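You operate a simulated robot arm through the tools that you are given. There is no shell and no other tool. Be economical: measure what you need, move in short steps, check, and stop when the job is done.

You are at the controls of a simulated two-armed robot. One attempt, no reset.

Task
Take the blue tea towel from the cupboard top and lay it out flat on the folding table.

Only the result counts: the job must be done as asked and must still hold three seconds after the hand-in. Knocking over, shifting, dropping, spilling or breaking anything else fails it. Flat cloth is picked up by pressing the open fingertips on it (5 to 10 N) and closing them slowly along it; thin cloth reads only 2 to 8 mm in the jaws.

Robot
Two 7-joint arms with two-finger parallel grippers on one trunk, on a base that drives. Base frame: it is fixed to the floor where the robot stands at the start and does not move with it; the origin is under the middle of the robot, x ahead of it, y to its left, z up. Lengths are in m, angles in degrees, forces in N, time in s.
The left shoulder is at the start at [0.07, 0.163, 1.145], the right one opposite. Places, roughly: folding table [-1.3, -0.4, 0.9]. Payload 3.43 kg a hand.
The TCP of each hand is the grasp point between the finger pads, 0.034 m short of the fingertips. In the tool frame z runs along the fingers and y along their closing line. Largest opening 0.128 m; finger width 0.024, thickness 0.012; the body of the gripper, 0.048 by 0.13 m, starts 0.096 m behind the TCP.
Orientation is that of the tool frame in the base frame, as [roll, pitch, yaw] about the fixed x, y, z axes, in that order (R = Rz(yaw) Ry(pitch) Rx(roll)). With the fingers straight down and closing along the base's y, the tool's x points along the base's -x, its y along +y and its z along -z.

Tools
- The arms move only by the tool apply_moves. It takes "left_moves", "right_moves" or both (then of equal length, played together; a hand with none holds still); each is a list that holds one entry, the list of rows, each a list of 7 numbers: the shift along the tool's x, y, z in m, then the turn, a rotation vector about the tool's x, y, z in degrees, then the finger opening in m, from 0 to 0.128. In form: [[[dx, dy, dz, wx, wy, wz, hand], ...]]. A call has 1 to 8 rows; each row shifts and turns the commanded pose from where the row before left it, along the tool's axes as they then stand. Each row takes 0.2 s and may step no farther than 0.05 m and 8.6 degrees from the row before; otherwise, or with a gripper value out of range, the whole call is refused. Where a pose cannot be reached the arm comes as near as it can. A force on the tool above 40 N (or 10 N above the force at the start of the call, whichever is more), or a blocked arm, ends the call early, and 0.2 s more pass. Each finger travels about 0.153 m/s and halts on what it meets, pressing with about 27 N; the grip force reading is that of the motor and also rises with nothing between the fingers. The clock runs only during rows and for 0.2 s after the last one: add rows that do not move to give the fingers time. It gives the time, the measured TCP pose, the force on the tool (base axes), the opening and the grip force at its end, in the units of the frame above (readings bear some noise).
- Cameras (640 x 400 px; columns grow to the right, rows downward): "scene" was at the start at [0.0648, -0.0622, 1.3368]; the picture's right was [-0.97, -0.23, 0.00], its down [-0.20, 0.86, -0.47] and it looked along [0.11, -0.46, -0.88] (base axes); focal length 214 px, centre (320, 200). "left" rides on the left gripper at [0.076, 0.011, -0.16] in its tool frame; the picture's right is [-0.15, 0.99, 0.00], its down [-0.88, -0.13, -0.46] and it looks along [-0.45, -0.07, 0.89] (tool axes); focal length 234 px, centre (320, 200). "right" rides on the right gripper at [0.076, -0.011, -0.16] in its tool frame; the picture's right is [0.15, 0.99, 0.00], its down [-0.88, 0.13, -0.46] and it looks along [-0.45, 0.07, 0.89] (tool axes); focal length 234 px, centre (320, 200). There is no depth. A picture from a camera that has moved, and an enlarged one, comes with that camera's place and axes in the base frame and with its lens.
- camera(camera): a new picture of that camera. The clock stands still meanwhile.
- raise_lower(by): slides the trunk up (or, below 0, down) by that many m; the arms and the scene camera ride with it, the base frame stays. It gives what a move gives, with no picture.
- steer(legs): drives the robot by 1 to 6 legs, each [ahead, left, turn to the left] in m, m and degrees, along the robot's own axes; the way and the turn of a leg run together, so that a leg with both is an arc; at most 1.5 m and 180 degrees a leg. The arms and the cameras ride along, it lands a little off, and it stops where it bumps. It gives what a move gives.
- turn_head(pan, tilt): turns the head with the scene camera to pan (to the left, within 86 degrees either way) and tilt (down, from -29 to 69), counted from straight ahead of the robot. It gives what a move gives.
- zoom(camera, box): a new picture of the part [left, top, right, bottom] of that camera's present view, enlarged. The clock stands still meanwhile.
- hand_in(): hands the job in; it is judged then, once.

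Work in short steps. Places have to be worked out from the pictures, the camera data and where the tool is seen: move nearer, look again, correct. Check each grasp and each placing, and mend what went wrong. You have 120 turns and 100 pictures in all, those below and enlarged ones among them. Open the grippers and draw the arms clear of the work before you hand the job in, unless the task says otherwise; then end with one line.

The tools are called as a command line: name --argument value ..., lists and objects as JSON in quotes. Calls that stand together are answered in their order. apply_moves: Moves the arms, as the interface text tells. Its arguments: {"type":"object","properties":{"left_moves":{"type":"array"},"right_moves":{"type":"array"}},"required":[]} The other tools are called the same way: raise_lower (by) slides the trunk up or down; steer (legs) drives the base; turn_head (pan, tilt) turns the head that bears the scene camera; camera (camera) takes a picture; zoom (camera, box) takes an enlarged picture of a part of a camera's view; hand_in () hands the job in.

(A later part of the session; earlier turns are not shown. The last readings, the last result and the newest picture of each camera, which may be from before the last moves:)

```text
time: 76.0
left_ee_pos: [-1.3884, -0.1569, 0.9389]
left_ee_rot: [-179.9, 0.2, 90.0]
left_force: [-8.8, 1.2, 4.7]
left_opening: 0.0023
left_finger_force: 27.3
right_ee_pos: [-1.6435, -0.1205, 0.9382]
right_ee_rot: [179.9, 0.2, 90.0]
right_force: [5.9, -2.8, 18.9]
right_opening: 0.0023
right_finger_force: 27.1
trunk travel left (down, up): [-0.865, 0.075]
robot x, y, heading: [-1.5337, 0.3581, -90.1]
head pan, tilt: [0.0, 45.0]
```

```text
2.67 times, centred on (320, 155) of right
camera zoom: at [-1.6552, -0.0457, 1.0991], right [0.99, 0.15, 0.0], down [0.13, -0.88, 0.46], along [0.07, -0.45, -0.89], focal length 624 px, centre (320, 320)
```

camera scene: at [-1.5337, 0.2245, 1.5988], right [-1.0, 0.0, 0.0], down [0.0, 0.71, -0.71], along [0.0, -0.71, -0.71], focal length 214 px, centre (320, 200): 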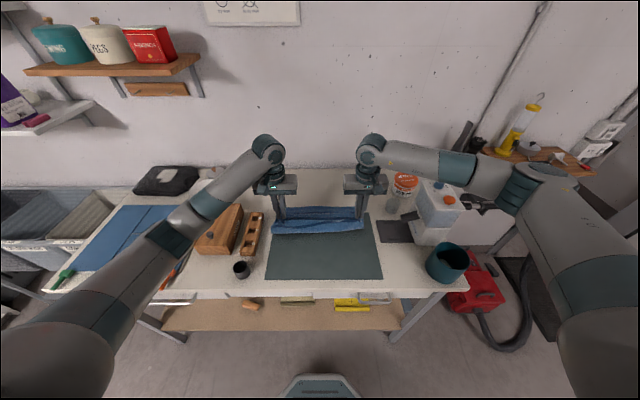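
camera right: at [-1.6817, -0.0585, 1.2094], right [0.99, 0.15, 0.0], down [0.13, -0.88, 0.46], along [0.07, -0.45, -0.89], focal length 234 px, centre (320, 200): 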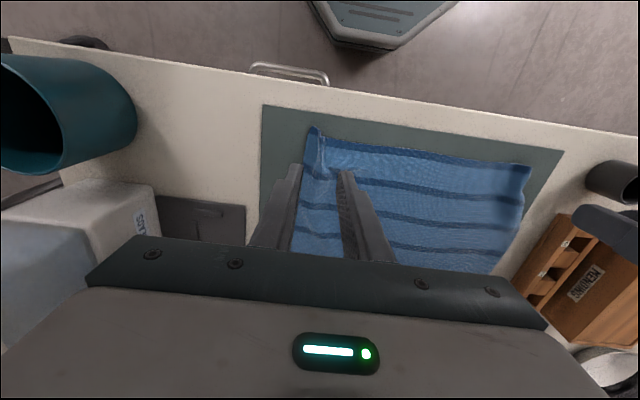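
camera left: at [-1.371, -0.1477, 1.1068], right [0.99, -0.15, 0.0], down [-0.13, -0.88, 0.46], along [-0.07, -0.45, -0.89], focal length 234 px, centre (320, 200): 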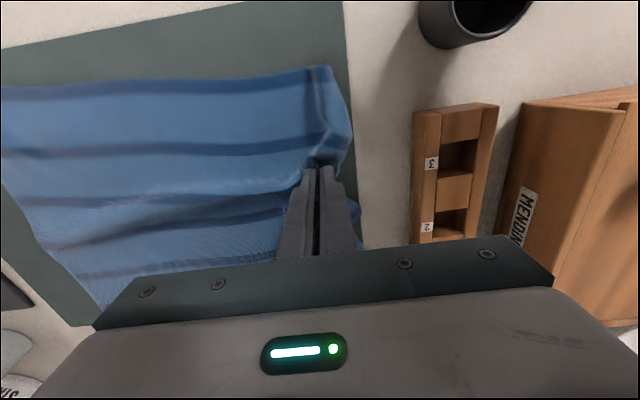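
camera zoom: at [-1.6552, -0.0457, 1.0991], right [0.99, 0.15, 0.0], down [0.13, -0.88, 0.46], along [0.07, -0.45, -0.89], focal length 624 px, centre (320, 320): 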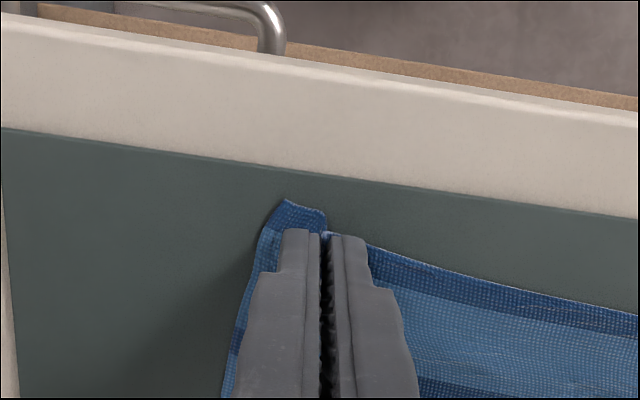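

Both corners gripped. I peel the towel up and away from me, reversing the lay path, until it hangs free.

apply_moves --left_moves '[[[-0.01, 0, -0.02, 0, 0, 0, 0.0], [-0.018, 0, -0.024, 0, 0, 0, 0.0], [-0.018, 0, -0.024, 0, 0, 0, 0.0], [-0.019, 0, -0.024, 0, 0, 0, 0.0], [-0.019, 0, -0.024, 0, 0, 0, 0.0], [-0.019, 0, -0.024, 0, 0, 0, 0.0], [-0.019, 0, -0.024, 0, 0, 0, 0.0]]]' --right_moves '[[[-0.012, 0, -0.02, 0, 0, 0, 0.0], [-0.021, 0, -0.024, 0, 0, 0, 0.0], [-0.021, 0, -0.024, 0, 0, 0, 0.0], [-0.022, 0, -0.024, 0, 0, 0, 0.0], [-0.022, 0, -0.024, 0, 0, 0, 0.0], [-0.022, 0, -0.024, 0, 0, 0, 0.0], [-0.022, 0, -0.024, 0, 0, 0, 0.0]]]'

apply_moves --left_moves '[[[-0.019, 0, -0.024, 0, 0, 0, 0.0], [-0.019, 0, -0.024, 0, 0, 0, 0.0], [-0.019, 0, -0.024, 0, 0, 0, 0.0], [-0.019, 0, -0.024, 0, 0, 0, 0.0], [-0.019, 0, -0.024, 0, 0, 0, 0.0], [-0.019, 0, -0.024, 0, 0, 0, 0.0], [0, 0, -0.02, 0, 0, 0, 0.0], [0, 0, 0, 0, 0, 0, 0.0]]]' --right_moves '[[[-0.021, 0, -0.024, 0, 0, 0, 0.0], [-0.022, 0, -0.024, 0, 0, 0, 0.0], [-0.022, 0, -0.024, 0, 0, 0, 0.0], [-0.022, 0, -0.024, 0, 0, 0, 0.0], [-0.022, 0, -0.024, 0, 0, 0, 0.0], [-0.022, 0, -0.024, 0, 0, 0, 0.0], [0, 0, -0.02, 0, 0, 0, 0.0], [0, 0, 0, 0, 0, 0, 0.0]]]'

zoom --camera "scene" --box '[220, 100, 420, 225]'

camera --camera "left"

```text
time: 77.7
left_ee_pos: [-1.3865, -0.2817, 1.1015]
left_ee_rot: [180.0, 0.0, 89.9]
left_force: [-13.6, 0.4, 0.3]
left_opening: 0.0018
left_finger_force: 27.3
right_ee_pos: [-1.6454, -0.2652, 1.1009]
right_ee_rot: [179.9, -0.1, 90.0]
right_force: [13.8, -1.0, -0.2]
right_opening: 0.0025
right_finger_force: 27.0
trunk travel left (down, up): [-0.865, 0.075]
robot x, y, heading: [-1.5355, 0.357, -90.0]
head pan, tilt: [0.0, 45.0]
```

```text
time: 79.5
left_ee_pos: [-1.3878, -0.3954, 1.2665]
left_ee_rot: [180.0, 0.0, 90.0]
left_force: [-9.5, -0.5, -0.2]
left_opening: 0.0022
left_finger_force: 26.8
right_ee_pos: [-1.6427, -0.3941, 1.266]
right_ee_rot: [-180.0, 0.1, 90.0]
right_force: [9.3, 0.8, -0.5]
right_opening: 0.0021
right_finger_force: 27.1
trunk travel left (down, up): [-0.865, 0.075]
robot x, y, heading: [-1.5322, 0.3551, -90.3]
head pan, tilt: [0.0, 45.0]
```

```text
3.20 times, centred on (320, 162) of scene
camera zoom: at [-1.5337, 0.2244, 1.5987], right [-1.0, 0.0, 0.0], down [0.0, 0.71, -0.71], along [0.0, -0.71, -0.71], focal length 686 px, centre (320, 320)
```

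zoom: 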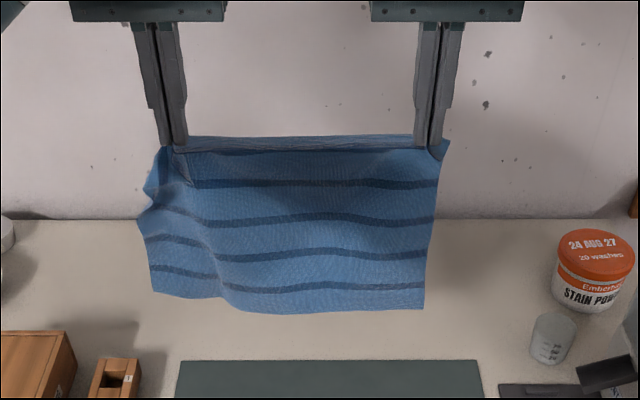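

```text
36 pictures are left
camera left: at [-1.3778, -0.3191, 1.4262], right [0.99, -0.15, 0.0], down [-0.13, -0.88, 0.46], along [-0.07, -0.45, -0.89], focal length 234 px, centre (320, 200)
```

left: 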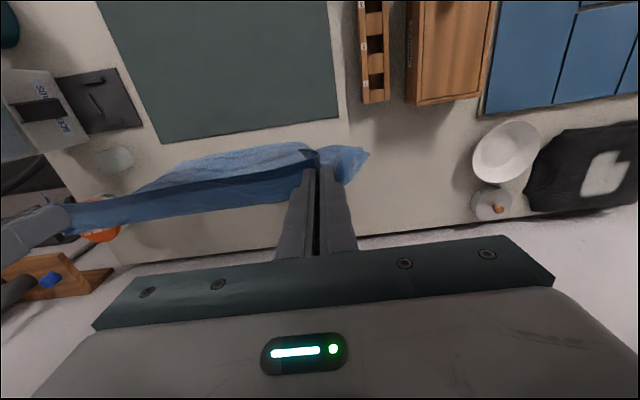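

Hanging well, taut; only the left has ~3 cm overhang. I lower to touch-down and begin laying as before.

apply_moves --left_moves '[[[0, 0, 0.02, 0, 0, 0, 0.0], [0, 0, 0.02, 0, 0, 0, 0.0], [0, 0, 0.02, 0, 0, 0, 0.0], [0, 0, 0.018, 0, 0, 0, 0.0], [0, 0, 0, 0, 0, 0, 0.0], [0, 0, 0, 0, 0, 0, 0.0], [0, 0, 0, 0, 0, 0, 0.0]]]' --right_moves '[[[0, 0, 0.02, 0, 0, 0, 0.0], [0, 0, 0.02, 0, 0, 0, 0.0], [0, 0, 0.02, 0, 0, 0, 0.0], [0, 0, 0.018, 0, 0, 0, 0.0], [0, 0, 0, 0, 0, 0, 0.0], [0, 0, 0, 0, 0, 0, 0.0], [0, 0, 0, 0, 0, 0, 0.0]]]'

apply_moves --left_moves '[[[0.01, 0.001, 0.018, 0, 0, 0, 0.0], [0.018, 0.001, 0.019, 0, 0, 0, 0.0], [0.02, 0.001, 0.02, 0, 0, 0, 0.0], [0.02, 0.001, 0.02, 0, 0, 0, 0.0], [0.02, 0.001, 0.02, 0, 0, 0, 0.0], [0.02, 0.001, 0.02, 0, 0, 0, 0.0], [0.02, 0.001, 0.02, 0, 0, 0, 0.0], [0, 0, 0, 0, 0, 0, 0.0]]]' --right_moves '[[[0.01, 0, 0.018, 0, 0, 0, 0.0], [0.018, 0, 0.019, 0, 0, 0, 0.0], [0.02, 0, 0.02, 0, 0, 0, 0.0], [0.02, 0, 0.02, 0, 0, 0, 0.0], [0.02, 0, 0.02, 0, 0, 0, 0.0], [0.02, 0, 0.02, 0, 0, 0, 0.0], [0.02, 0, 0.02, 0, 0, 0, 0.0], [0, 0, 0, 0, 0, 0, 0.0]]]'

zoom --camera "scene" --box '[220, 160, 420, 285]'

camera --camera "left"

camera --camera "right"

```text
time: 81.0
left_ee_pos: [-1.3872, -0.3962, 1.1893]
left_ee_rot: [-180.0, 0.0, 90.0]
left_force: [-9.6, -0.7, 0.1]
left_opening: 0.0025
left_finger_force: 27.2
right_ee_pos: [-1.6434, -0.3964, 1.1875]
right_ee_rot: [-180.0, 0.0, 90.0]
right_force: [9.4, 1.0, 0.1]
right_opening: 0.0021
right_finger_force: 27.0
trunk travel left (down, up): [-0.865, 0.075]
robot x, y, heading: [-1.535, 0.3574, -90.0]
head pan, tilt: [0.0, 45.0]
```

```text
time: 82.8
left_ee_pos: [-1.3826, -0.2674, 1.0487]
left_ee_rot: [-179.9, -0.1, 89.9]
left_force: [-20.2, -1.5, 0.5]
left_opening: 0.0023
left_finger_force: 26.6
right_ee_pos: [-1.643, -0.2668, 1.0517]
right_ee_rot: [179.9, -0.1, 90.0]
right_force: [19.9, 1.6, 0.8]
right_opening: 0.0023
right_finger_force: 27.3
trunk travel left (down, up): [-0.865, 0.075]
robot x, y, heading: [-1.5293, 0.3562, -90.3]
head pan, tilt: [0.0, 45.0]
```

```text
3.20 times, centred on (320, 222) of scene
camera zoom: at [-1.5338, 0.2244, 1.5987], right [-1.0, 0.0, 0.0], down [0.0, 0.71, -0.71], along [0.0, -0.71, -0.71], focal length 686 px, centre (320, 128)
```

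zoom: 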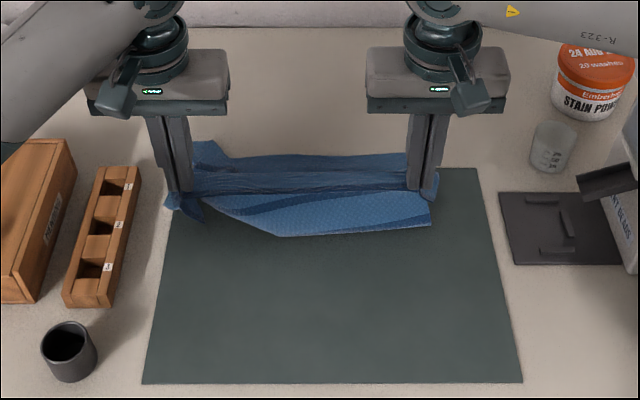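

```text
34 pictures are left
camera left: at [-1.3719, -0.1901, 1.2098], right [0.99, -0.15, 0.0], down [-0.13, -0.88, 0.46], along [-0.07, -0.45, -0.89], focal length 234 px, centre (320, 200)
```

left: 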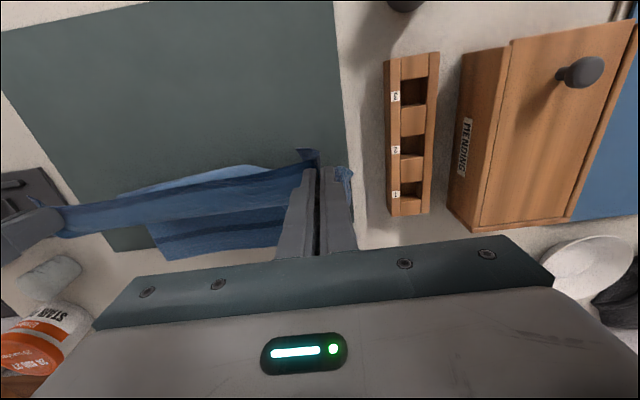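

```text
33 pictures are left
camera right: at [-1.6548, -0.1918, 1.2116], right [0.99, 0.15, 0.0], down [0.13, -0.88, 0.46], along [0.07, -0.45, -0.89], focal length 234 px, centre (320, 200)
```

right: 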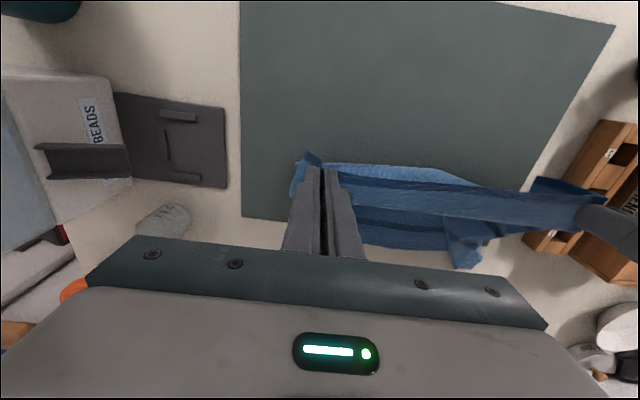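

The bottom folded forward this time (tension also too high at 20 N). I lift back up, slacken slightly, and let it settle.

apply_moves --left_moves '[[[-0.01, -0.002, -0.03, 0, 0, 0, 0.0], [-0.015, -0.002, -0.03, 0, 0, 0, 0.0], [-0.02, -0.002, -0.03, 0, 0, 0, 0.0], [-0.025, -0.002, -0.03, 0, 0, 0, 0.0], [-0.03, 0, -0.03, 0, 0, 0, 0.0], [-0.03, 0, -0.03, 0, 0, 0, 0.0], [0, 0, -0.03, 0, 0, 0, 0.0], [0, 0, -0.02, 0, 0, 0, 0.0]]]' --right_moves '[[[-0.01, 0.001, -0.03, 0, 0, 0, 0.0], [-0.015, 0, -0.03, 0, 0, 0, 0.0], [-0.02, 0, -0.03, 0, 0, 0, 0.0], [-0.025, 0, -0.03, 0, 0, 0, 0.0], [-0.03, 0, -0.03, 0, 0, 0, 0.0], [-0.03, 0, -0.03, 0, 0, 0, 0.0], [0, 0, -0.03, 0, 0, 0, 0.0], [0, 0, -0.02, 0, 0, 0, 0.0]]]'

apply_moves --left_moves '[[[0, 0, 0, 0, 0, 0, 0], [0, 0, 0, 0, 0, 0, 0], [0, 0, 0, 0, 0, 0, 0], [0, 0, 0, 0, 0, 0, 0], [0, 0, 0, 0, 0, 0, 0], [0, 0, 0, 0, 0, 0, 0]]]' --right_moves '[[[0, 0, 0, 0, 0, 0, 0], [0, 0, 0, 0, 0, 0, 0], [0, 0, 0, 0, 0, 0, 0], [0, 0, 0, 0, 0, 0, 0], [0, 0, 0, 0, 0, 0, 0], [0, 0, 0, 0, 0, 0, 0]]]'

zoom --camera "scene" --box '[220, 90, 420, 215]'

```text
time: 84.7
left_ee_pos: [-1.3877, -0.3942, 1.2819]
left_ee_rot: [-179.9, 0.2, 90.0]
left_force: [-7.4, -0.1, -0.1]
left_opening: 0.0022
left_finger_force: 27.1
right_ee_pos: [-1.642, -0.3946, 1.2817]
right_ee_rot: [179.9, 0.1, 90.0]
right_force: [7.5, 0.6, -0.1]
right_opening: 0.0023
right_finger_force: 26.6
trunk travel left (down, up): [-0.865, 0.075]
robot x, y, heading: [-1.5333, 0.3558, -90.0]
head pan, tilt: [0.0, 45.0]
```

```text
time: 86.0
left_ee_pos: [-1.3872, -0.396, 1.2801]
left_ee_rot: [180.0, 0.0, 90.0]
left_force: [-6.9, -0.9, -0.7]
left_opening: 0.0023
left_finger_force: 26.6
right_ee_pos: [-1.6423, -0.3962, 1.2785]
right_ee_rot: [180.0, 0.0, 90.0]
right_force: [8.6, 1.0, -1.1]
right_opening: 0.0024
right_finger_force: 27.1
trunk travel left (down, up): [-0.865, 0.075]
robot x, y, heading: [-1.5328, 0.359, -89.7]
head pan, tilt: [0.0, 45.0]
```

```text
3.20 times, centred on (320, 152) of scene
camera zoom: at [-1.5338, 0.2243, 1.5987], right [-1.0, 0.0, 0.0], down [0.0, 0.71, -0.71], along [0.0, -0.71, -0.71], focal length 686 px, centre (320, 352)
```

zoom: 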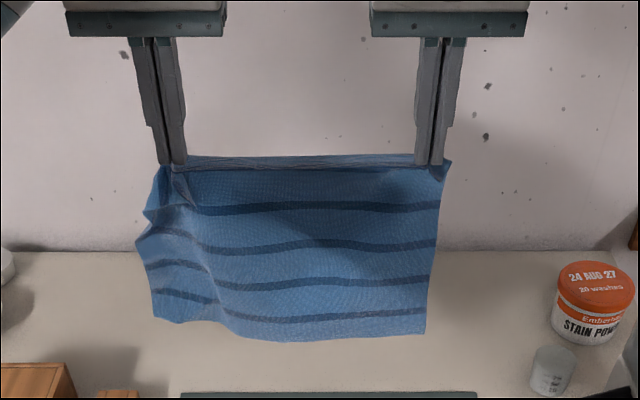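

I shift back to y≈−0.43 and this time lay with hands leading toward me, so the free edge trails behind at touchdown.

apply_moves --left_moves '[[[-0.018, 0, 0.01, 0, 0, 0, 0], [-0.018, 0, 0.015, 0, 0, 0, 0], [0, 0, 0.015, 0, 0, 0, 0], [0, 0, 0, 0, 0, 0, 0], [0, 0, 0, 0, 0, 0, 0], [0, 0, 0, 0, 0, 0, 0]]]' --right_moves '[[[-0.018, 0, 0.01, 0, 0, 0, 0], [-0.018, 0, 0.015, 0, 0, 0, 0], [0, 0, 0.015, 0, 0, 0, 0], [0, 0, 0, 0, 0, 0, 0], [0, 0, 0, 0, 0, 0, 0], [0, 0, 0, 0, 0, 0, 0]]]'

apply_moves --left_moves '[[[0.012, 0, 0.013, 0, 0, 0, 0], [0.014, 0, 0.015, 0, 0, 0, 0], [0.016, 0, 0.017, 0, 0, 0, 0], [0.02, 0, 0.017, 0, 0, 0, 0], [0.022, 0, 0.018, 0, 0, 0, 0], [0.022, 0, 0.018, 0, 0, 0, 0], [0.022, 0, 0.018, 0, 0, 0, 0]]]' --right_moves '[[[0.012, 0, 0.013, 0, 0, 0, 0], [0.014, 0, 0.015, 0, 0, 0, 0], [0.016, 0, 0.017, 0, 0, 0, 0], [0.02, 0, 0.017, 0, 0, 0, 0], [0.022, 0, 0.018, 0, 0, 0, 0], [0.022, 0, 0.018, 0, 0, 0, 0], [0.022, 0, 0.018, 0, 0, 0, 0]]]'

camera --camera "left"

camera --camera "right"

```text
time: 87.5
left_ee_pos: [-1.3889, -0.4303, 1.2403]
left_ee_rot: [-180.0, 0.1, 90.0]
left_force: [-7.6, -0.9, -0.2]
left_opening: 0.002
left_finger_force: 27.2
right_ee_pos: [-1.6417, -0.434, 1.2384]
right_ee_rot: [-180.0, 0.0, 89.9]
right_force: [7.2, 1.0, 0.9]
right_opening: 0.0024
right_finger_force: 26.6
trunk travel left (down, up): [-0.865, 0.075]
robot x, y, heading: [-1.536, 0.3595, -90.0]
head pan, tilt: [0.0, 45.0]
```

```text
time: 89.0
left_ee_pos: [-1.3899, -0.3043, 1.1259]
left_ee_rot: [-180.0, -0.1, 89.9]
left_force: [-7.6, 0.2, -0.3]
left_opening: 0.0022
left_finger_force: 26.8
right_ee_pos: [-1.6431, -0.3061, 1.1232]
right_ee_rot: [179.9, -0.1, 89.9]
right_force: [7.5, 0.9, -0.3]
right_opening: 0.0025
right_finger_force: 27.1
trunk travel left (down, up): [-0.865, 0.075]
robot x, y, heading: [-1.534, 0.3554, -90.0]
head pan, tilt: [0.0, 45.0]
```

```text
31 pictures are left
camera left: at [-1.3797, -0.2271, 1.2859], right [0.99, -0.15, 0.0], down [-0.13, -0.88, 0.46], along [-0.07, -0.45, -0.89], focal length 234 px, centre (320, 200)
```

left: 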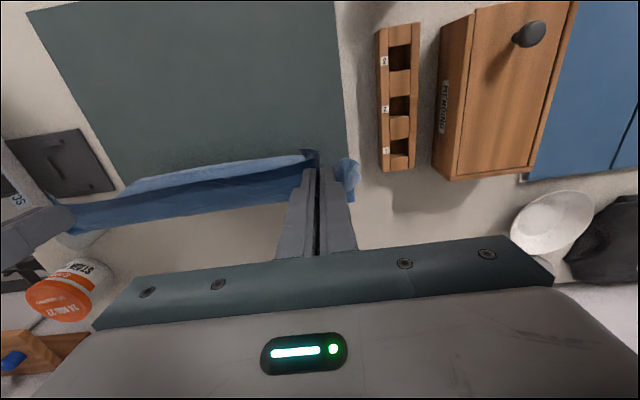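

```text
30 pictures are left
camera right: at [-1.6541, -0.2294, 1.2841], right [0.99, 0.15, 0.0], down [0.13, -0.88, 0.46], along [0.07, -0.45, -0.89], focal length 234 px, centre (320, 200)
```

right: 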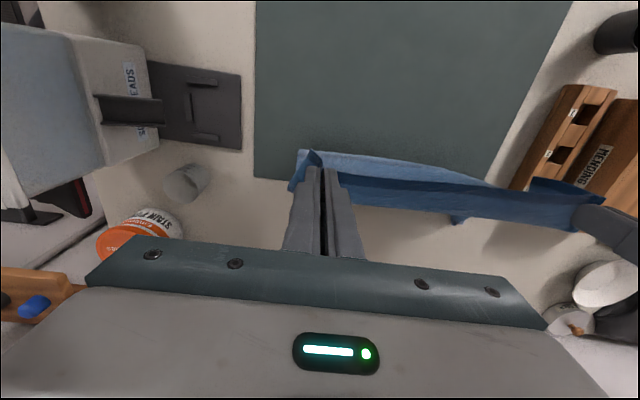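

zoom --camera "scene" --box '[220, 130, 420, 255]'

```text
3.20 times, centred on (320, 192) of scene
camera zoom: at [-1.5339, 0.2254, 1.5989], right [-1.0, 0.0, 0.0], down [0.0, 0.71, -0.71], along [0.0, -0.71, -0.71], focal length 686 px, centre (320, 224)
```

zoom: 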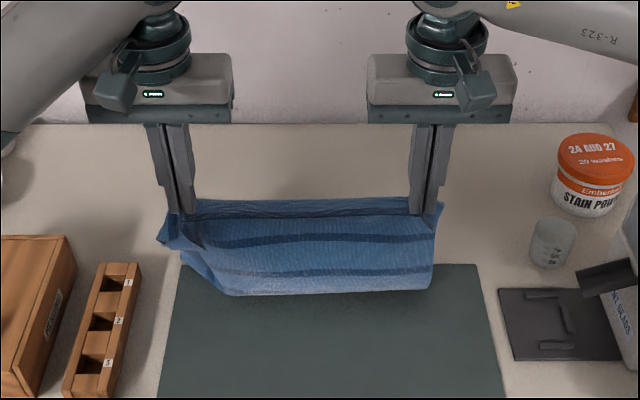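

The cloth appears laid behind the hands (hidden from view). I continue a few rows and check.

apply_moves --left_moves '[[[0.02, 0, 0.02, 0, 0, 0, 0], [0.02, 0, 0.02, 0, 0, 0, 0], [0.02, 0, 0.02, 0, 0, 0, 0], [0.02, 0, 0.02, 0, 0, 0, 0]]]' --right_moves '[[[0.02, 0, 0.02, 0, 0, 0, 0], [0.02, 0, 0.02, 0, 0, 0, 0], [0.02, 0, 0.02, 0, 0, 0, 0], [0.02, 0, 0.02, 0, 0, 0, 0]]]'

zoom --camera "scene" --box '[220, 150, 420, 275]'

camera --camera "right"

```text
time: 90.0
left_ee_pos: [-1.3891, -0.2257, 1.0462]
left_ee_rot: [-179.9, 0.0, 89.9]
left_force: [-8.5, -0.2, -0.4]
left_opening: 0.002
left_finger_force: 27.0
right_ee_pos: [-1.6436, -0.2264, 1.0454]
right_ee_rot: [-180.0, 0.0, 89.9]
right_force: [8.8, 1.5, 0.5]
right_opening: 0.0025
right_finger_force: 27.0
trunk travel left (down, up): [-0.865, 0.075]
robot x, y, heading: [-1.5306, 0.357, -90.0]
head pan, tilt: [0.0, 45.0]
```

```text
3.20 times, centred on (320, 212) of scene
camera zoom: at [-1.5339, 0.2256, 1.5989], right [-1.0, 0.0, 0.0], down [0.0, 0.71, -0.71], along [0.0, -0.71, -0.71], focal length 686 px, centre (320, 160)
```

zoom: 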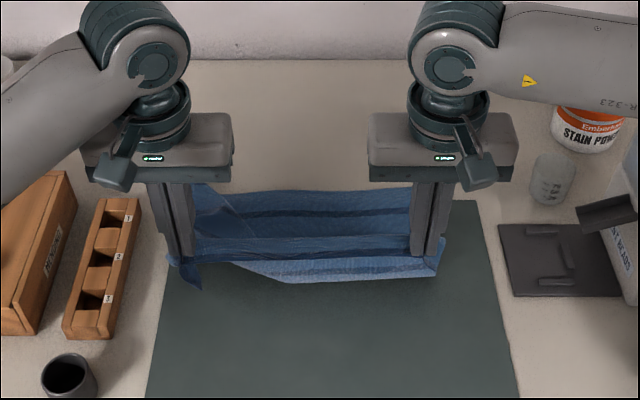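

```text
27 pictures are left
camera right: at [-1.6549, -0.1493, 1.2058], right [0.99, 0.15, 0.0], down [0.13, -0.88, 0.46], along [0.07, -0.45, -0.89], focal length 234 px, centre (320, 200)
```

right: 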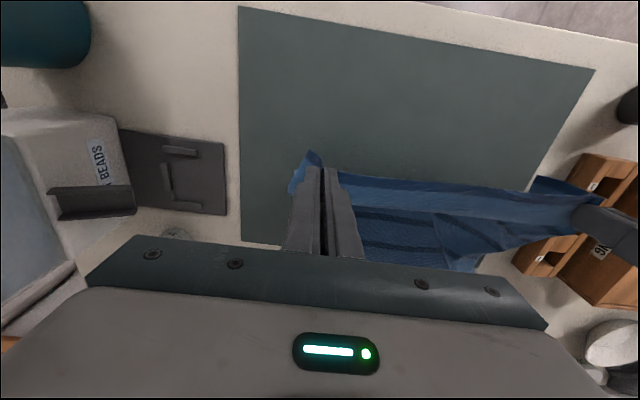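

Far edge is laid at y≈−0.405. I continue to the end, drifting a little to the right so the left overhang trails outward.

apply_moves --left_moves '[[[0.022, 0, 0.018, 0, 0, 0, 0], [0.022, -0.002, 0.018, 0, 0, 0, 0], [0.022, -0.005, 0.018, 0, 0, 0, 0], [0.022, -0.006, 0.016, 0, 0, 0, 0], [0.016, -0.006, 0.012, 0, 0, 0, 0], [0, 0, 0, 0, 0, 0, 0]]]' --right_moves '[[[0.022, 0, 0.018, 0, 0, 0, 0], [0.022, -0.002, 0.018, 0, 0, 0, 0], [0.022, -0.005, 0.018, 0, 0, 0, 0], [0.022, -0.006, 0.016, 0, 0, 0, 0], [0.016, -0.006, 0.012, 0, 0, 0, 0], [0, 0, 0, 0, 0, 0, 0]]]'

zoom --camera "scene" --box '[220, 160, 420, 285]'

camera --camera "left"

```text
time: 91.5
left_ee_pos: [-1.4062, -0.1199, 0.9629]
left_ee_rot: [-179.9, 0.1, 90.0]
left_force: [-10.8, -0.7, 0.3]
left_opening: 0.0019
left_finger_force: 27.5
right_ee_pos: [-1.6623, -0.1228, 0.9625]
right_ee_rot: [180.0, -0.1, 90.0]
right_force: [9.8, 0.3, -0.1]
right_opening: 0.0023
right_finger_force: 27.5
trunk travel left (down, up): [-0.865, 0.075]
robot x, y, heading: [-1.5343, 0.3576, -90.2]
head pan, tilt: [0.0, 45.0]
```

```text
3.20 times, centred on (320, 222) of scene
camera zoom: at [-1.5335, 0.2241, 1.5987], right [-1.0, 0.0, 0.0], down [0.0, 0.71, -0.71], along [0.0, -0.71, -0.71], focal length 686 px, centre (320, 128)
```

zoom: 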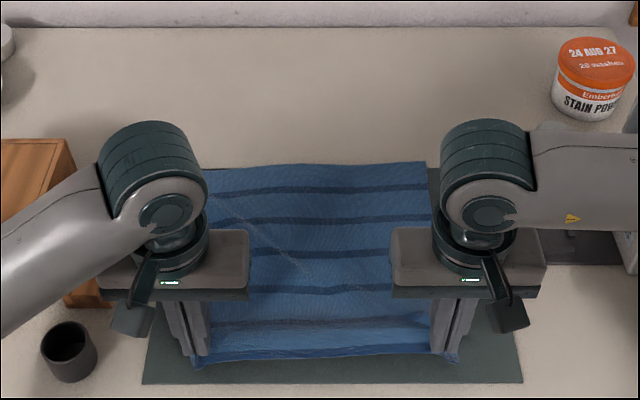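

```text
25 pictures are left
camera left: at [-1.3969, -0.0433, 1.1237], right [0.99, -0.15, 0.0], down [-0.13, -0.88, 0.46], along [-0.07, -0.45, -0.89], focal length 234 px, centre (320, 200)
```

left: 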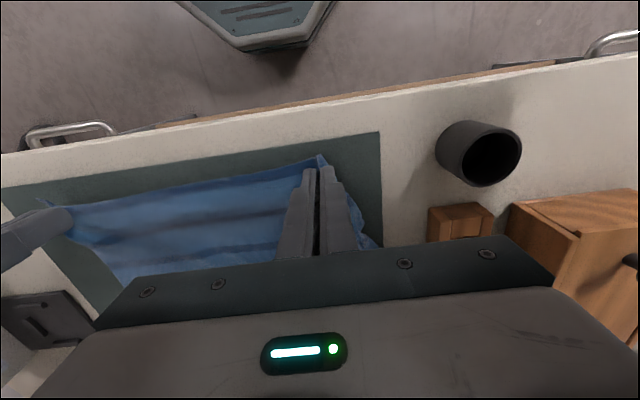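

Good. Lower the remaining ~18 mm while drifting right 2 cm, then inspect the left corner.

apply_moves --left_moves '[[[0.002, -0.008, 0.006, 0, 0, 0, 0], [0.002, -0.008, 0.006, 0, 0, 0, 0], [0.002, -0.006, 0.004, 0, 0, 0, 0], [0, 0, 0.002, 0, 0, 0, 0]]]' --right_moves '[[[0.002, -0.006, 0.006, 0, 0, 0, 0], [0.002, -0.006, 0.006, 0, 0, 0, 0], [0.002, -0.006, 0.004, 0, 0, 0, 0], [0, 0, 0.002, 0, 0, 0, 0]]]'

zoom --camera "left" --box '[200, 80, 440, 230]'

zoom --camera "right" --box '[200, 80, 440, 230]'

```text
time: 92.5
left_ee_pos: [-1.4291, -0.1158, 0.9467]
left_ee_rot: [179.9, -0.1, 90.0]
left_force: [-4.7, -0.8, 0.3]
left_opening: 0.0016
left_finger_force: 27.1
right_ee_pos: [-1.6798, -0.1161, 0.9435]
right_ee_rot: [-179.9, -0.1, 89.9]
right_force: [3.9, 0.2, 0.7]
right_opening: 0.0022
right_finger_force: 27.1
trunk travel left (down, up): [-0.865, 0.075]
robot x, y, heading: [-1.533, 0.3581, -90.1]
head pan, tilt: [0.0, 45.0]
```

```text
2.67 times, centred on (320, 155) of left
camera zoom: at [-1.4199, -0.0385, 1.1062], right [0.99, -0.15, 0.0], down [-0.13, -0.88, 0.46], along [-0.07, -0.45, -0.89], focal length 624 px, centre (320, 320)
```

zoom: 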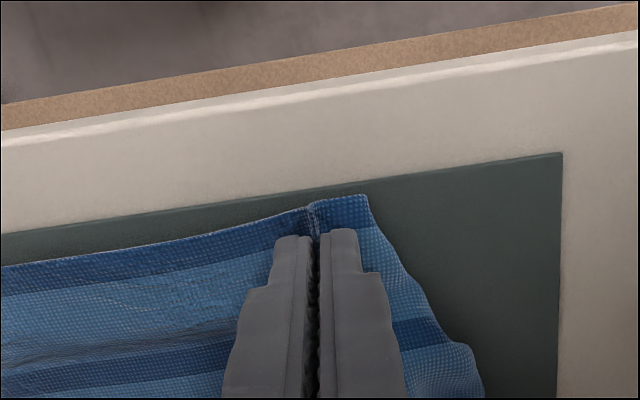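

```text
2.67 times, centred on (320, 155) of right
camera zoom: at [-1.6918, -0.04, 1.105], right [0.99, 0.15, 0.0], down [0.13, -0.88, 0.46], along [0.07, -0.45, -0.89], focal length 624 px, centre (320, 320)
```

zoom: 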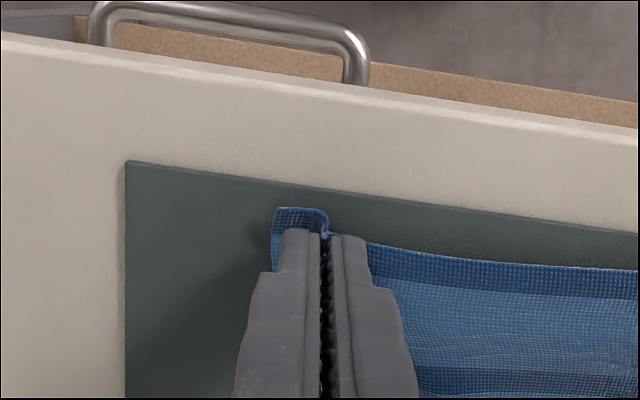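

Both corners now lie outward with border visible. I release slowly and rise straight up.

apply_moves --left_moves '[[[0, 0, 0.002, 0, 0, 0, 0.004], [0, 0, 0, 0, 0, 0, 0.008], [0, 0, 0, 0, 0, 0, 0.013], [0, 0, 0, 0, 0, 0, 0.02], [0, 0, 0, 0, 0, 0, 0.028], [0, 0, -0.01, 0, 0, 0, 0.028], [0, 0, -0.04, 0, 0, 0, 0.028], [0, 0, -0.045, 0, 0, 0, 0.028]]]' --right_moves '[[[0, 0, 0, 0, 0, 0, 0.004], [0, 0, 0, 0, 0, 0, 0.008], [0, 0, 0, 0, 0, 0, 0.013], [0, 0, 0, 0, 0, 0, 0.02], [0, 0, 0, 0, 0, 0, 0.028], [0, 0, -0.01, 0, 0, 0, 0.028], [0, 0, -0.04, 0, 0, 0, 0.028], [0, 0, -0.045, 0, 0, 0, 0.028]]]'

apply_moves --left_moves '[[[0, 0.02, -0.04, 0, 0, 0, 0.028], [0, 0.03, -0.04, 0, 0, 0, 0.02], [0, 0.03, -0.04, 0, 0, 0, 0.01], [0, 0.02, -0.04, 0, 0, 0, 0]]]' --right_moves '[[[0, -0.01, -0.04, 0, 0, 0, 0.028], [0, -0.01, -0.04, 0, 0, 0, 0.02], [0, -0.01, -0.04, 0, 0, 0, 0.01], [0, 0, -0.04, 0, 0, 0, 0]]]'

zoom --camera "scene" --box '[220, 160, 420, 285]'

camera --camera "right"

```text
time: 94.2
left_ee_pos: [-1.4281, -0.1145, 1.0415]
left_ee_rot: [180.0, -0.1, 90.0]
left_force: [0.6, -0.3, -0.5]
left_opening: 0.0282
left_finger_force: 0.0
right_ee_pos: [-1.6819, -0.116, 1.0399]
right_ee_rot: [180.0, 0.0, 90.0]
right_force: [1.0, 0.4, -0.4]
right_opening: 0.0279
right_finger_force: 0.1
trunk travel left (down, up): [-0.865, 0.075]
robot x, y, heading: [-1.5289, 0.3576, -90.1]
head pan, tilt: [0.0, 45.0]
```

```text
time: 95.2
left_ee_pos: [-1.3282, -0.115, 1.1996]
left_ee_rot: [-180.0, 0.0, 90.1]
left_force: [0.5, 0.9, 0.2]
left_opening: 0.0001
left_finger_force: 27.6
right_ee_pos: [-1.7095, -0.113, 1.2005]
right_ee_rot: [-179.9, 0.1, 90.1]
right_force: [0.5, -0.7, -0.4]
right_opening: 0.0
right_finger_force: 27.0
trunk travel left (down, up): [-0.865, 0.075]
robot x, y, heading: [-1.534, 0.3557, -90.1]
head pan, tilt: [0.0, 45.0]
```

```text
3.20 times, centred on (320, 222) of scene
camera zoom: at [-1.5327, 0.2259, 1.5987], right [-1.0, 0.0, 0.0], down [0.0, 0.71, -0.71], along [0.0, -0.71, -0.71], focal length 686 px, centre (320, 128)
```

zoom: 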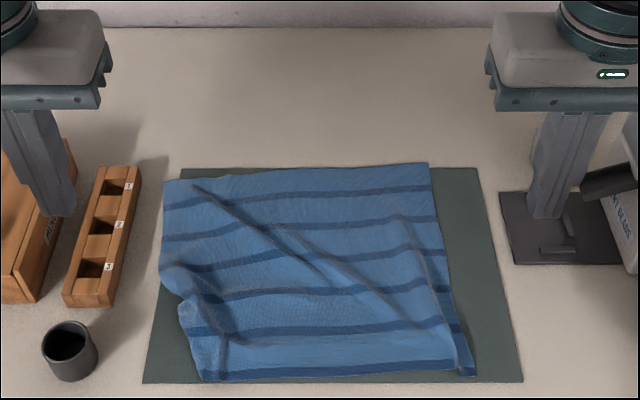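

```text
21 pictures are left
camera right: at [-1.7206, -0.0376, 1.3606], right [0.99, 0.15, 0.0], down [0.13, -0.88, 0.46], along [0.07, -0.45, -0.89], focal length 234 px, centre (320, 200)
```

right: 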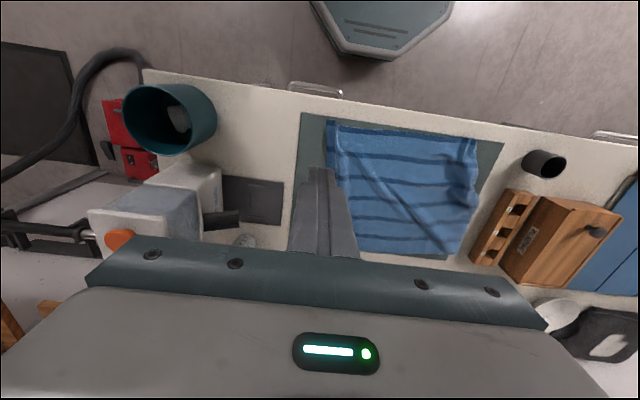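

All corners are now unfolded; only diagonal wrinkles remain since the near-left corner sits ~5 cm too far right. I bring closed fingertips onto both near corners to press and drag them apart.

apply_moves --left_moves '[[[0, -0.035, 0, 0, 0, 0, 0], [0, -0.035, 0.03, 0, 0, 0, 0], [-0.003, -0.03, 0.035, 0, 0, 0, 0], [0, 0, 0.05, 0, 0, 0, 0], [0, 0, 0.05, 0, 0, 0, 0], [0, 0, 0.05, 0, 0, 0, 0], [0, 0, 0.035, 0, 0, 0, 0], [0, 0, 0, 0, 0, 0, 0]]]' --right_moves '[[[0, 0.013, 0, 0, 0, 0, 0], [0, 0.013, 0.03, 0, 0, 0, 0], [-0.004, 0, 0.035, 0, 0, 0, 0], [0, 0, 0.05, 0, 0, 0, 0], [0, 0, 0.05, 0, 0, 0, 0], [0, 0, 0.05, 0, 0, 0, 0], [0, 0, 0.035, 0, 0, 0, 0], [0, 0, 0, 0, 0, 0, 0]]]'

zoom --camera "scene" --box '[220, 160, 420, 285]'

```text
time: 97.0
left_ee_pos: [-1.4296, -0.1154, 0.9469]
left_ee_rot: [180.0, 0.0, 90.1]
left_force: [-0.2, 0.0, 0.3]
left_opening: 0.0
left_finger_force: 27.3
right_ee_pos: [-1.6837, -0.119, 0.9491]
right_ee_rot: [-179.9, 0.0, 90.1]
right_force: [-0.3, 0.2, 0.4]
right_opening: 0.0
right_finger_force: 27.3
trunk travel left (down, up): [-0.865, 0.075]
robot x, y, heading: [-1.5346, 0.3569, -89.9]
head pan, tilt: [0.0, 45.0]
```

```text
3.20 times, centred on (320, 222) of scene
camera zoom: at [-1.534, 0.225, 1.5988], right [-1.0, 0.0, 0.0], down [0.0, 0.71, -0.71], along [0.0, -0.71, -0.71], focal length 686 px, centre (320, 128)
```

zoom: 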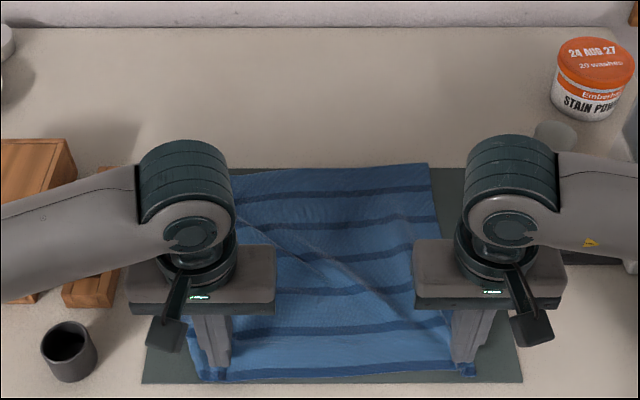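

Positions are right. Lower to contact in 1.5 mm steps.

apply_moves --left_moves '[[[0, 0, 0.002, 0, 0, 0, 0], [0, 0, 0.0015, 0, 0, 0, 0], [0, 0, 0.0015, 0, 0, 0, 0], [0, 0, 0.001, 0, 0, 0, 0], [0, 0, 0, 0, 0, 0, 0]]]' --right_moves '[[[0, 0, 0.0025, 0, 0, 0, 0], [0, 0, 0.0025, 0, 0, 0, 0], [0, 0, 0.0015, 0, 0, 0, 0], [0, 0, 0.001, 0, 0, 0, 0], [0, 0, 0, 0, 0, 0, 0]]]'

```text
time: 98.2
left_ee_pos: [-1.4296, -0.1176, 0.9418]
left_ee_rot: [180.0, 0.0, 90.0]
left_force: [0.7, 0.7, 0.6]
left_opening: 0.0002
left_finger_force: 26.9
right_ee_pos: [-1.6839, -0.1189, 0.9406]
right_ee_rot: [180.0, 0.0, 89.9]
right_force: [0.0, 0.0, 0.5]
right_opening: 0.0003
right_finger_force: 26.7
trunk travel left (down, up): [-0.865, 0.075]
robot x, y, heading: [-1.5309, 0.3567, -89.9]
head pan, tilt: [0.0, 45.0]
```

apply_moves --left_moves '[[[0, 0, 0.001, 0, 0, 0, 0], [0, 0, 0.001, 0, 0, 0, 0], [0, 0, 0.001, 0, 0, 0, 0], [0, 0, 0.0005, 0, 0, 0, 0], [0, 0, 0, 0, 0, 0, 0]]]' --right_moves '[[[0, 0, 0.001, 0, 0, 0, 0], [0, 0, 0.001, 0, 0, 0, 0], [0, 0, 0.0005, 0, 0, 0, 0], [0, 0, 0.0005, 0, 0, 0, 0], [0, 0, 0, 0, 0, 0, 0]]]'

```text
time: 99.5
left_ee_pos: [-1.4301, -0.1163, 0.9396]
left_ee_rot: [-180.0, 0.0, 90.1]
left_force: [-0.7, -1.2, 1.9]
left_opening: 0.0
left_finger_force: 27.4
right_ee_pos: [-1.6851, -0.1198, 0.9401]
right_ee_rot: [179.9, -0.1, 90.0]
right_force: [-0.3, 1.7, 6.2]
right_opening: 0.0002
right_finger_force: 27.2
trunk travel left (down, up): [-0.865, 0.075]
robot x, y, heading: [-1.5342, 0.354, -89.9]
head pan, tilt: [0.0, 45.0]
```

Both touch. I add a bit on the left and drag the corners apart slowly: left 4.5 cm outward, right 1.5 cm.

apply_moves --left_moves '[[[0, 0, 0.0006, 0, 0, 0, 0], [0, 0.006, 0, 0, 0, 0, 0], [0, 0.007, 0, 0, 0, 0, 0], [0, 0.008, 0, 0, 0, 0, 0], [0, 0.008, 0, 0, 0, 0, 0], [0, 0.008, 0, 0, 0, 0, 0], [0, 0.008, 0, 0, 0, 0, 0], [0, 0, 0, 0, 0, 0, 0]]]' --right_moves '[[[0, 0, 0, 0, 0, 0, 0], [0, -0.003, 0, 0, 0, 0, 0], [0, -0.003, 0, 0, 0, 0, 0], [0, -0.003, 0, 0, 0, 0, 0], [0, -0.003, 0, 0, 0, 0, 0], [0, -0.003, 0, 0, 0, 0, 0], [0, 0, 0, 0, 0, 0, 0], [0, 0, 0, 0, 0, 0, 0]]]'

zoom --camera "scene" --box '[220, 160, 420, 285]'

```text
time: 101.2
left_ee_pos: [-1.3863, -0.1181, 0.9385]
left_ee_rot: [179.9, 0.1, 90.0]
left_force: [-5.9, -3.9, 12.6]
left_opening: 0.0001
left_finger_force: 27.0
right_ee_pos: [-1.7007, -0.1177, 0.9402]
right_ee_rot: [-179.9, 0.0, 89.9]
right_force: [-0.2, -0.1, 0.0]
right_opening: 0.0001
right_finger_force: 27.3
trunk travel left (down, up): [-0.865, 0.075]
robot x, y, heading: [-1.534, 0.3565, -90.2]
head pan, tilt: [0.0, 45.0]
```

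```text
3.20 times, centred on (320, 222) of scene
camera zoom: at [-1.5352, 0.2255, 1.5988], right [-1.0, 0.0, 0.0], down [0.0, 0.71, -0.71], along [0.0, -0.71, -0.71], focal length 686 px, centre (320, 128)
```

zoom: 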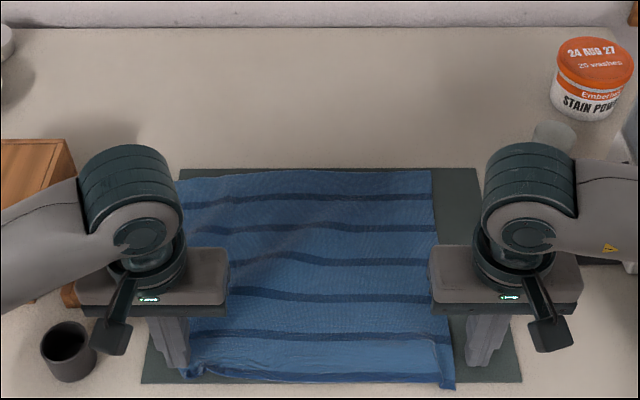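

The wrinkles came out nicely. Lift both straight up and inspect.

apply_moves --left_moves '[[[0, 0, -0.01, 0, 0, 0, 0], [0, 0, -0.04, 0, 0, 0, 0], [0, 0, -0.05, 0, 0, 0, 0], [0, 0.02, -0.04, 0, 0, 0, 0], [0, 0.03, -0.04, 0, 0, 0, 0], [0, 0.01, -0.04, 0, 0, 0, 0]]]' --right_moves '[[[0, 0, -0.01, 0, 0, 0, 0], [0, 0, -0.04, 0, 0, 0, 0], [0, 0, -0.05, 0, 0, 0, 0], [0, 0, -0.04, 0, 0, 0, 0], [0, 0, -0.04, 0, 0, 0, 0], [0, 0, -0.04, 0, 0, 0, 0]]]'

zoom --camera "scene" --box '[220, 160, 420, 285]'

zoom --camera "left" --box '[80, 80, 400, 280]'

```text
time: 102.7
left_ee_pos: [-1.3232, -0.1145, 1.1572]
left_ee_rot: [180.0, -0.1, 90.0]
left_force: [-0.1, -0.7, -1.5]
left_opening: 0.0001
left_finger_force: 27.0
right_ee_pos: [-1.7002, -0.1181, 1.1576]
right_ee_rot: [-179.9, 0.0, 89.9]
right_force: [0.4, -0.4, 0.5]
right_opening: 0.0
right_finger_force: 26.5
trunk travel left (down, up): [-0.865, 0.075]
robot x, y, heading: [-1.5339, 0.3564, -90.1]
head pan, tilt: [0.0, 45.0]
```

```text
3.20 times, centred on (320, 222) of scene
camera zoom: at [-1.5342, 0.2254, 1.5986], right [-1.0, 0.0, 0.0], down [0.0, 0.71, -0.71], along [0.0, -0.71, -0.71], focal length 686 px, centre (320, 128)
```

zoom: 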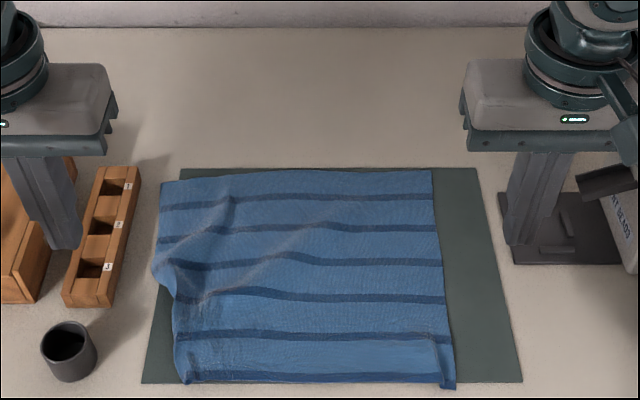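

```text
2.00 times, centred on (240, 180) of left
camera zoom: at [-1.3146, -0.0383, 1.3178], right [0.99, -0.15, 0.0], down [-0.13, -0.88, 0.46], along [-0.07, -0.45, -0.89], focal length 468 px, centre (480, 240)
```

zoom: 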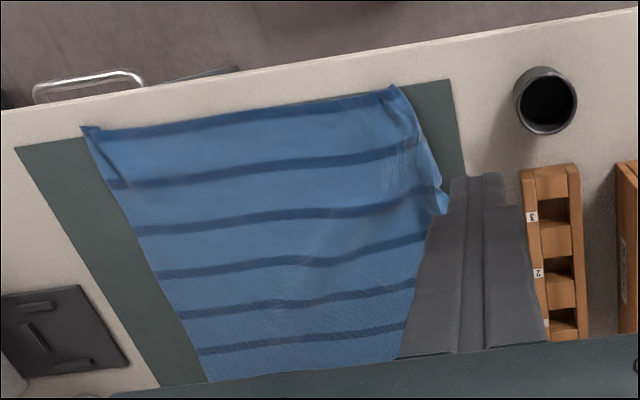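

Much flatter. Residuals: near-left corner still ~4 cm inward with a crease, and a small ridge at near-right. I repeat the press-and-drag on both corners.

apply_moves --left_moves '[[[0.002, -0.03, 0.03, 0, 0, 0, 0], [0, -0.03, 0.03, 0, 0, 0, 0], [0, -0.029, 0.035, 0, 0, 0, 0], [0, 0, 0.045, 0, 0, 0, 0], [0, 0, 0.045, 0, 0, 0, 0], [0, 0, 0.025, 0, 0, 0, 0], [0, 0, 0.006, 0, 0, 0, 0], [0, 0, 0, 0, 0, 0, 0]]]' --right_moves '[[[0.005, 0.015, 0.03, 0, 0, 0, 0], [0.004, 0.014, 0.03, 0, 0, 0, 0], [0, 0.014, 0.035, 0, 0, 0, 0], [0, 0, 0.045, 0, 0, 0, 0], [0, 0, 0.045, 0, 0, 0, 0], [0, 0, 0.025, 0, 0, 0, 0], [0, 0, 0.006, 0, 0, 0, 0], [0, 0, 0, 0, 0, 0, 0]]]'

zoom --camera "scene" --box '[220, 160, 420, 285]'

```text
time: 104.5
left_ee_pos: [-1.4133, -0.114, 0.9424]
left_ee_rot: [179.9, 0.1, 90.0]
left_force: [0.5, -0.2, -0.8]
left_opening: 0.0
left_finger_force: 27.0
right_ee_pos: [-1.6555, -0.1111, 0.9446]
right_ee_rot: [-180.0, 0.0, 90.1]
right_force: [0.6, -1.3, 5.6]
right_opening: 0.0
right_finger_force: 26.8
trunk travel left (down, up): [-0.865, 0.075]
robot x, y, heading: [-1.5336, 0.356, -90.2]
head pan, tilt: [0.0, 45.0]
```

```text
3.20 times, centred on (320, 222) of scene
camera zoom: at [-1.5334, 0.225, 1.5988], right [-1.0, 0.0, 0.0], down [0.0, 0.71, -0.71], along [0.0, -0.71, -0.71], focal length 686 px, centre (320, 128)
```

zoom: 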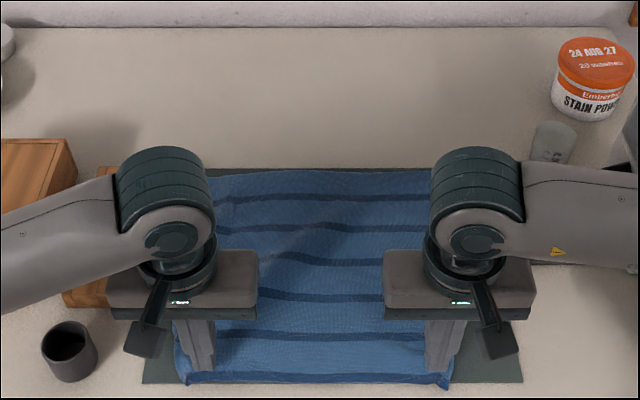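

apply_moves --left_moves '[[[0, 0, 0.0015, 0, 0, 0, 0], [0, 0, 0.001, 0, 0, 0, 0], [0, 0, 0.001, 0, 0, 0, 0], [0, 0, 0, 0, 0, 0, 0]]]' --right_moves '[[[0, 0, 0.0003, 0, 0, 0, 0], [0, 0, 0, 0, 0, 0, 0], [0, 0, 0, 0, 0, 0, 0], [0, 0, 0, 0, 0, 0, 0]]]'

```text
time: 105.5
left_ee_pos: [-1.4129, -0.1143, 0.9398]
left_ee_rot: [-179.9, 0.0, 89.9]
left_force: [-0.2, 1.1, 2.1]
left_opening: 0.0
left_finger_force: 26.6
right_ee_pos: [-1.6554, -0.1115, 0.9431]
right_ee_rot: [180.0, 0.0, 90.0]
right_force: [2.1, -1.7, 7.5]
right_opening: 0.0001
right_finger_force: 27.1
trunk travel left (down, up): [-0.865, 0.075]
robot x, y, heading: [-1.5351, 0.3546, -89.9]
head pan, tilt: [0.0, 45.0]
```

Now drag: left 3.5 cm outward with ~8 N, right 2.5 cm outward following down slightly as the ridge flattens.

apply_moves --left_moves '[[[0, 0, 0.0007, 0, 0, 0, 0], [0, 0.005, 0, 0, 0, 0, 0], [0, 0.006, 0, 0, 0, 0, 0], [0, 0.006, 0, 0, 0, 0, 0], [0, 0.006, 0, 0, 0, 0, 0], [0, 0.006, 0, 0, 0, 0, 0], [0, 0.006, 0, 0, 0, 0, 0], [0, 0, 0, 0, 0, 0, 0]]]' --right_moves '[[[0, 0, 0, 0, 0, 0, 0], [0, -0.004, 0.0005, 0, 0, 0, 0], [0, -0.004, 0.0005, 0, 0, 0, 0], [0, -0.004, 0.0005, 0, 0, 0, 0], [0, -0.004, 0.0003, 0, 0, 0, 0], [0, -0.004, 0, 0, 0, 0, 0], [0, -0.003, 0, 0, 0, 0, 0], [0, 0, 0, 0, 0, 0, 0]]]'

apply_moves --left_moves '[[[0, 0, -0.01, 0, 0, 0, 0], [0, 0, -0.04, 0, 0, 0, 0], [0, 0, -0.05, 0, 0, 0, 0], [0, 0.01, -0.04, 0, 0, 0, 0], [0, 0.02, -0.04, 0, 0, 0, 0], [0, 0.02, -0.04, 0, 0, 0, 0]]]' --right_moves '[[[0, 0, -0.01, 0, 0, 0, 0], [0, 0, -0.04, 0, 0, 0, 0], [0, 0, -0.05, 0, 0, 0, 0], [0, 0, -0.04, 0, 0, 0, 0], [0, -0.01, -0.04, 0, 0, 0, 0], [0, -0.01, -0.04, 0, 0, 0, 0]]]'

zoom --camera "scene" --box '[220, 160, 420, 285]'

```text
time: 107.2
left_ee_pos: [-1.3801, -0.1155, 0.9392]
left_ee_rot: [-180.0, 0.1, 90.0]
left_force: [-9.4, -1.2, 17.6]
left_opening: 0.0001
left_finger_force: 26.7
right_ee_pos: [-1.6816, -0.1101, 0.941]
right_ee_rot: [180.0, 0.1, 90.0]
right_force: [-0.3, -0.5, -0.1]
right_opening: 0.0
right_finger_force: 26.8
trunk travel left (down, up): [-0.865, 0.075]
robot x, y, heading: [-1.5342, 0.3548, -90.0]
head pan, tilt: [0.0, 45.0]
```

```text
time: 108.7
left_ee_pos: [-1.3289, -0.1148, 1.1593]
left_ee_rot: [179.9, 0.0, 90.0]
left_force: [-0.2, -0.6, -0.2]
left_opening: 0.0
left_finger_force: 27.5
right_ee_pos: [-1.7002, -0.1099, 1.1603]
right_ee_rot: [180.0, 0.0, 90.0]
right_force: [-0.1, 0.2, -0.1]
right_opening: 0.0
right_finger_force: 26.9
trunk travel left (down, up): [-0.865, 0.075]
robot x, y, heading: [-1.5335, 0.3552, -90.4]
head pan, tilt: [0.0, 45.0]
```

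```text
3.20 times, centred on (320, 222) of scene
camera zoom: at [-1.5337, 0.2262, 1.5987], right [-1.0, 0.0, 0.0], down [0.0, 0.71, -0.71], along [0.0, -0.71, -0.71], focal length 686 px, centre (320, 128)
```

zoom: 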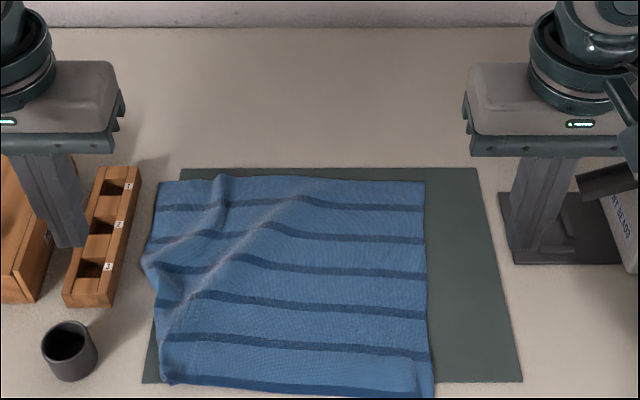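

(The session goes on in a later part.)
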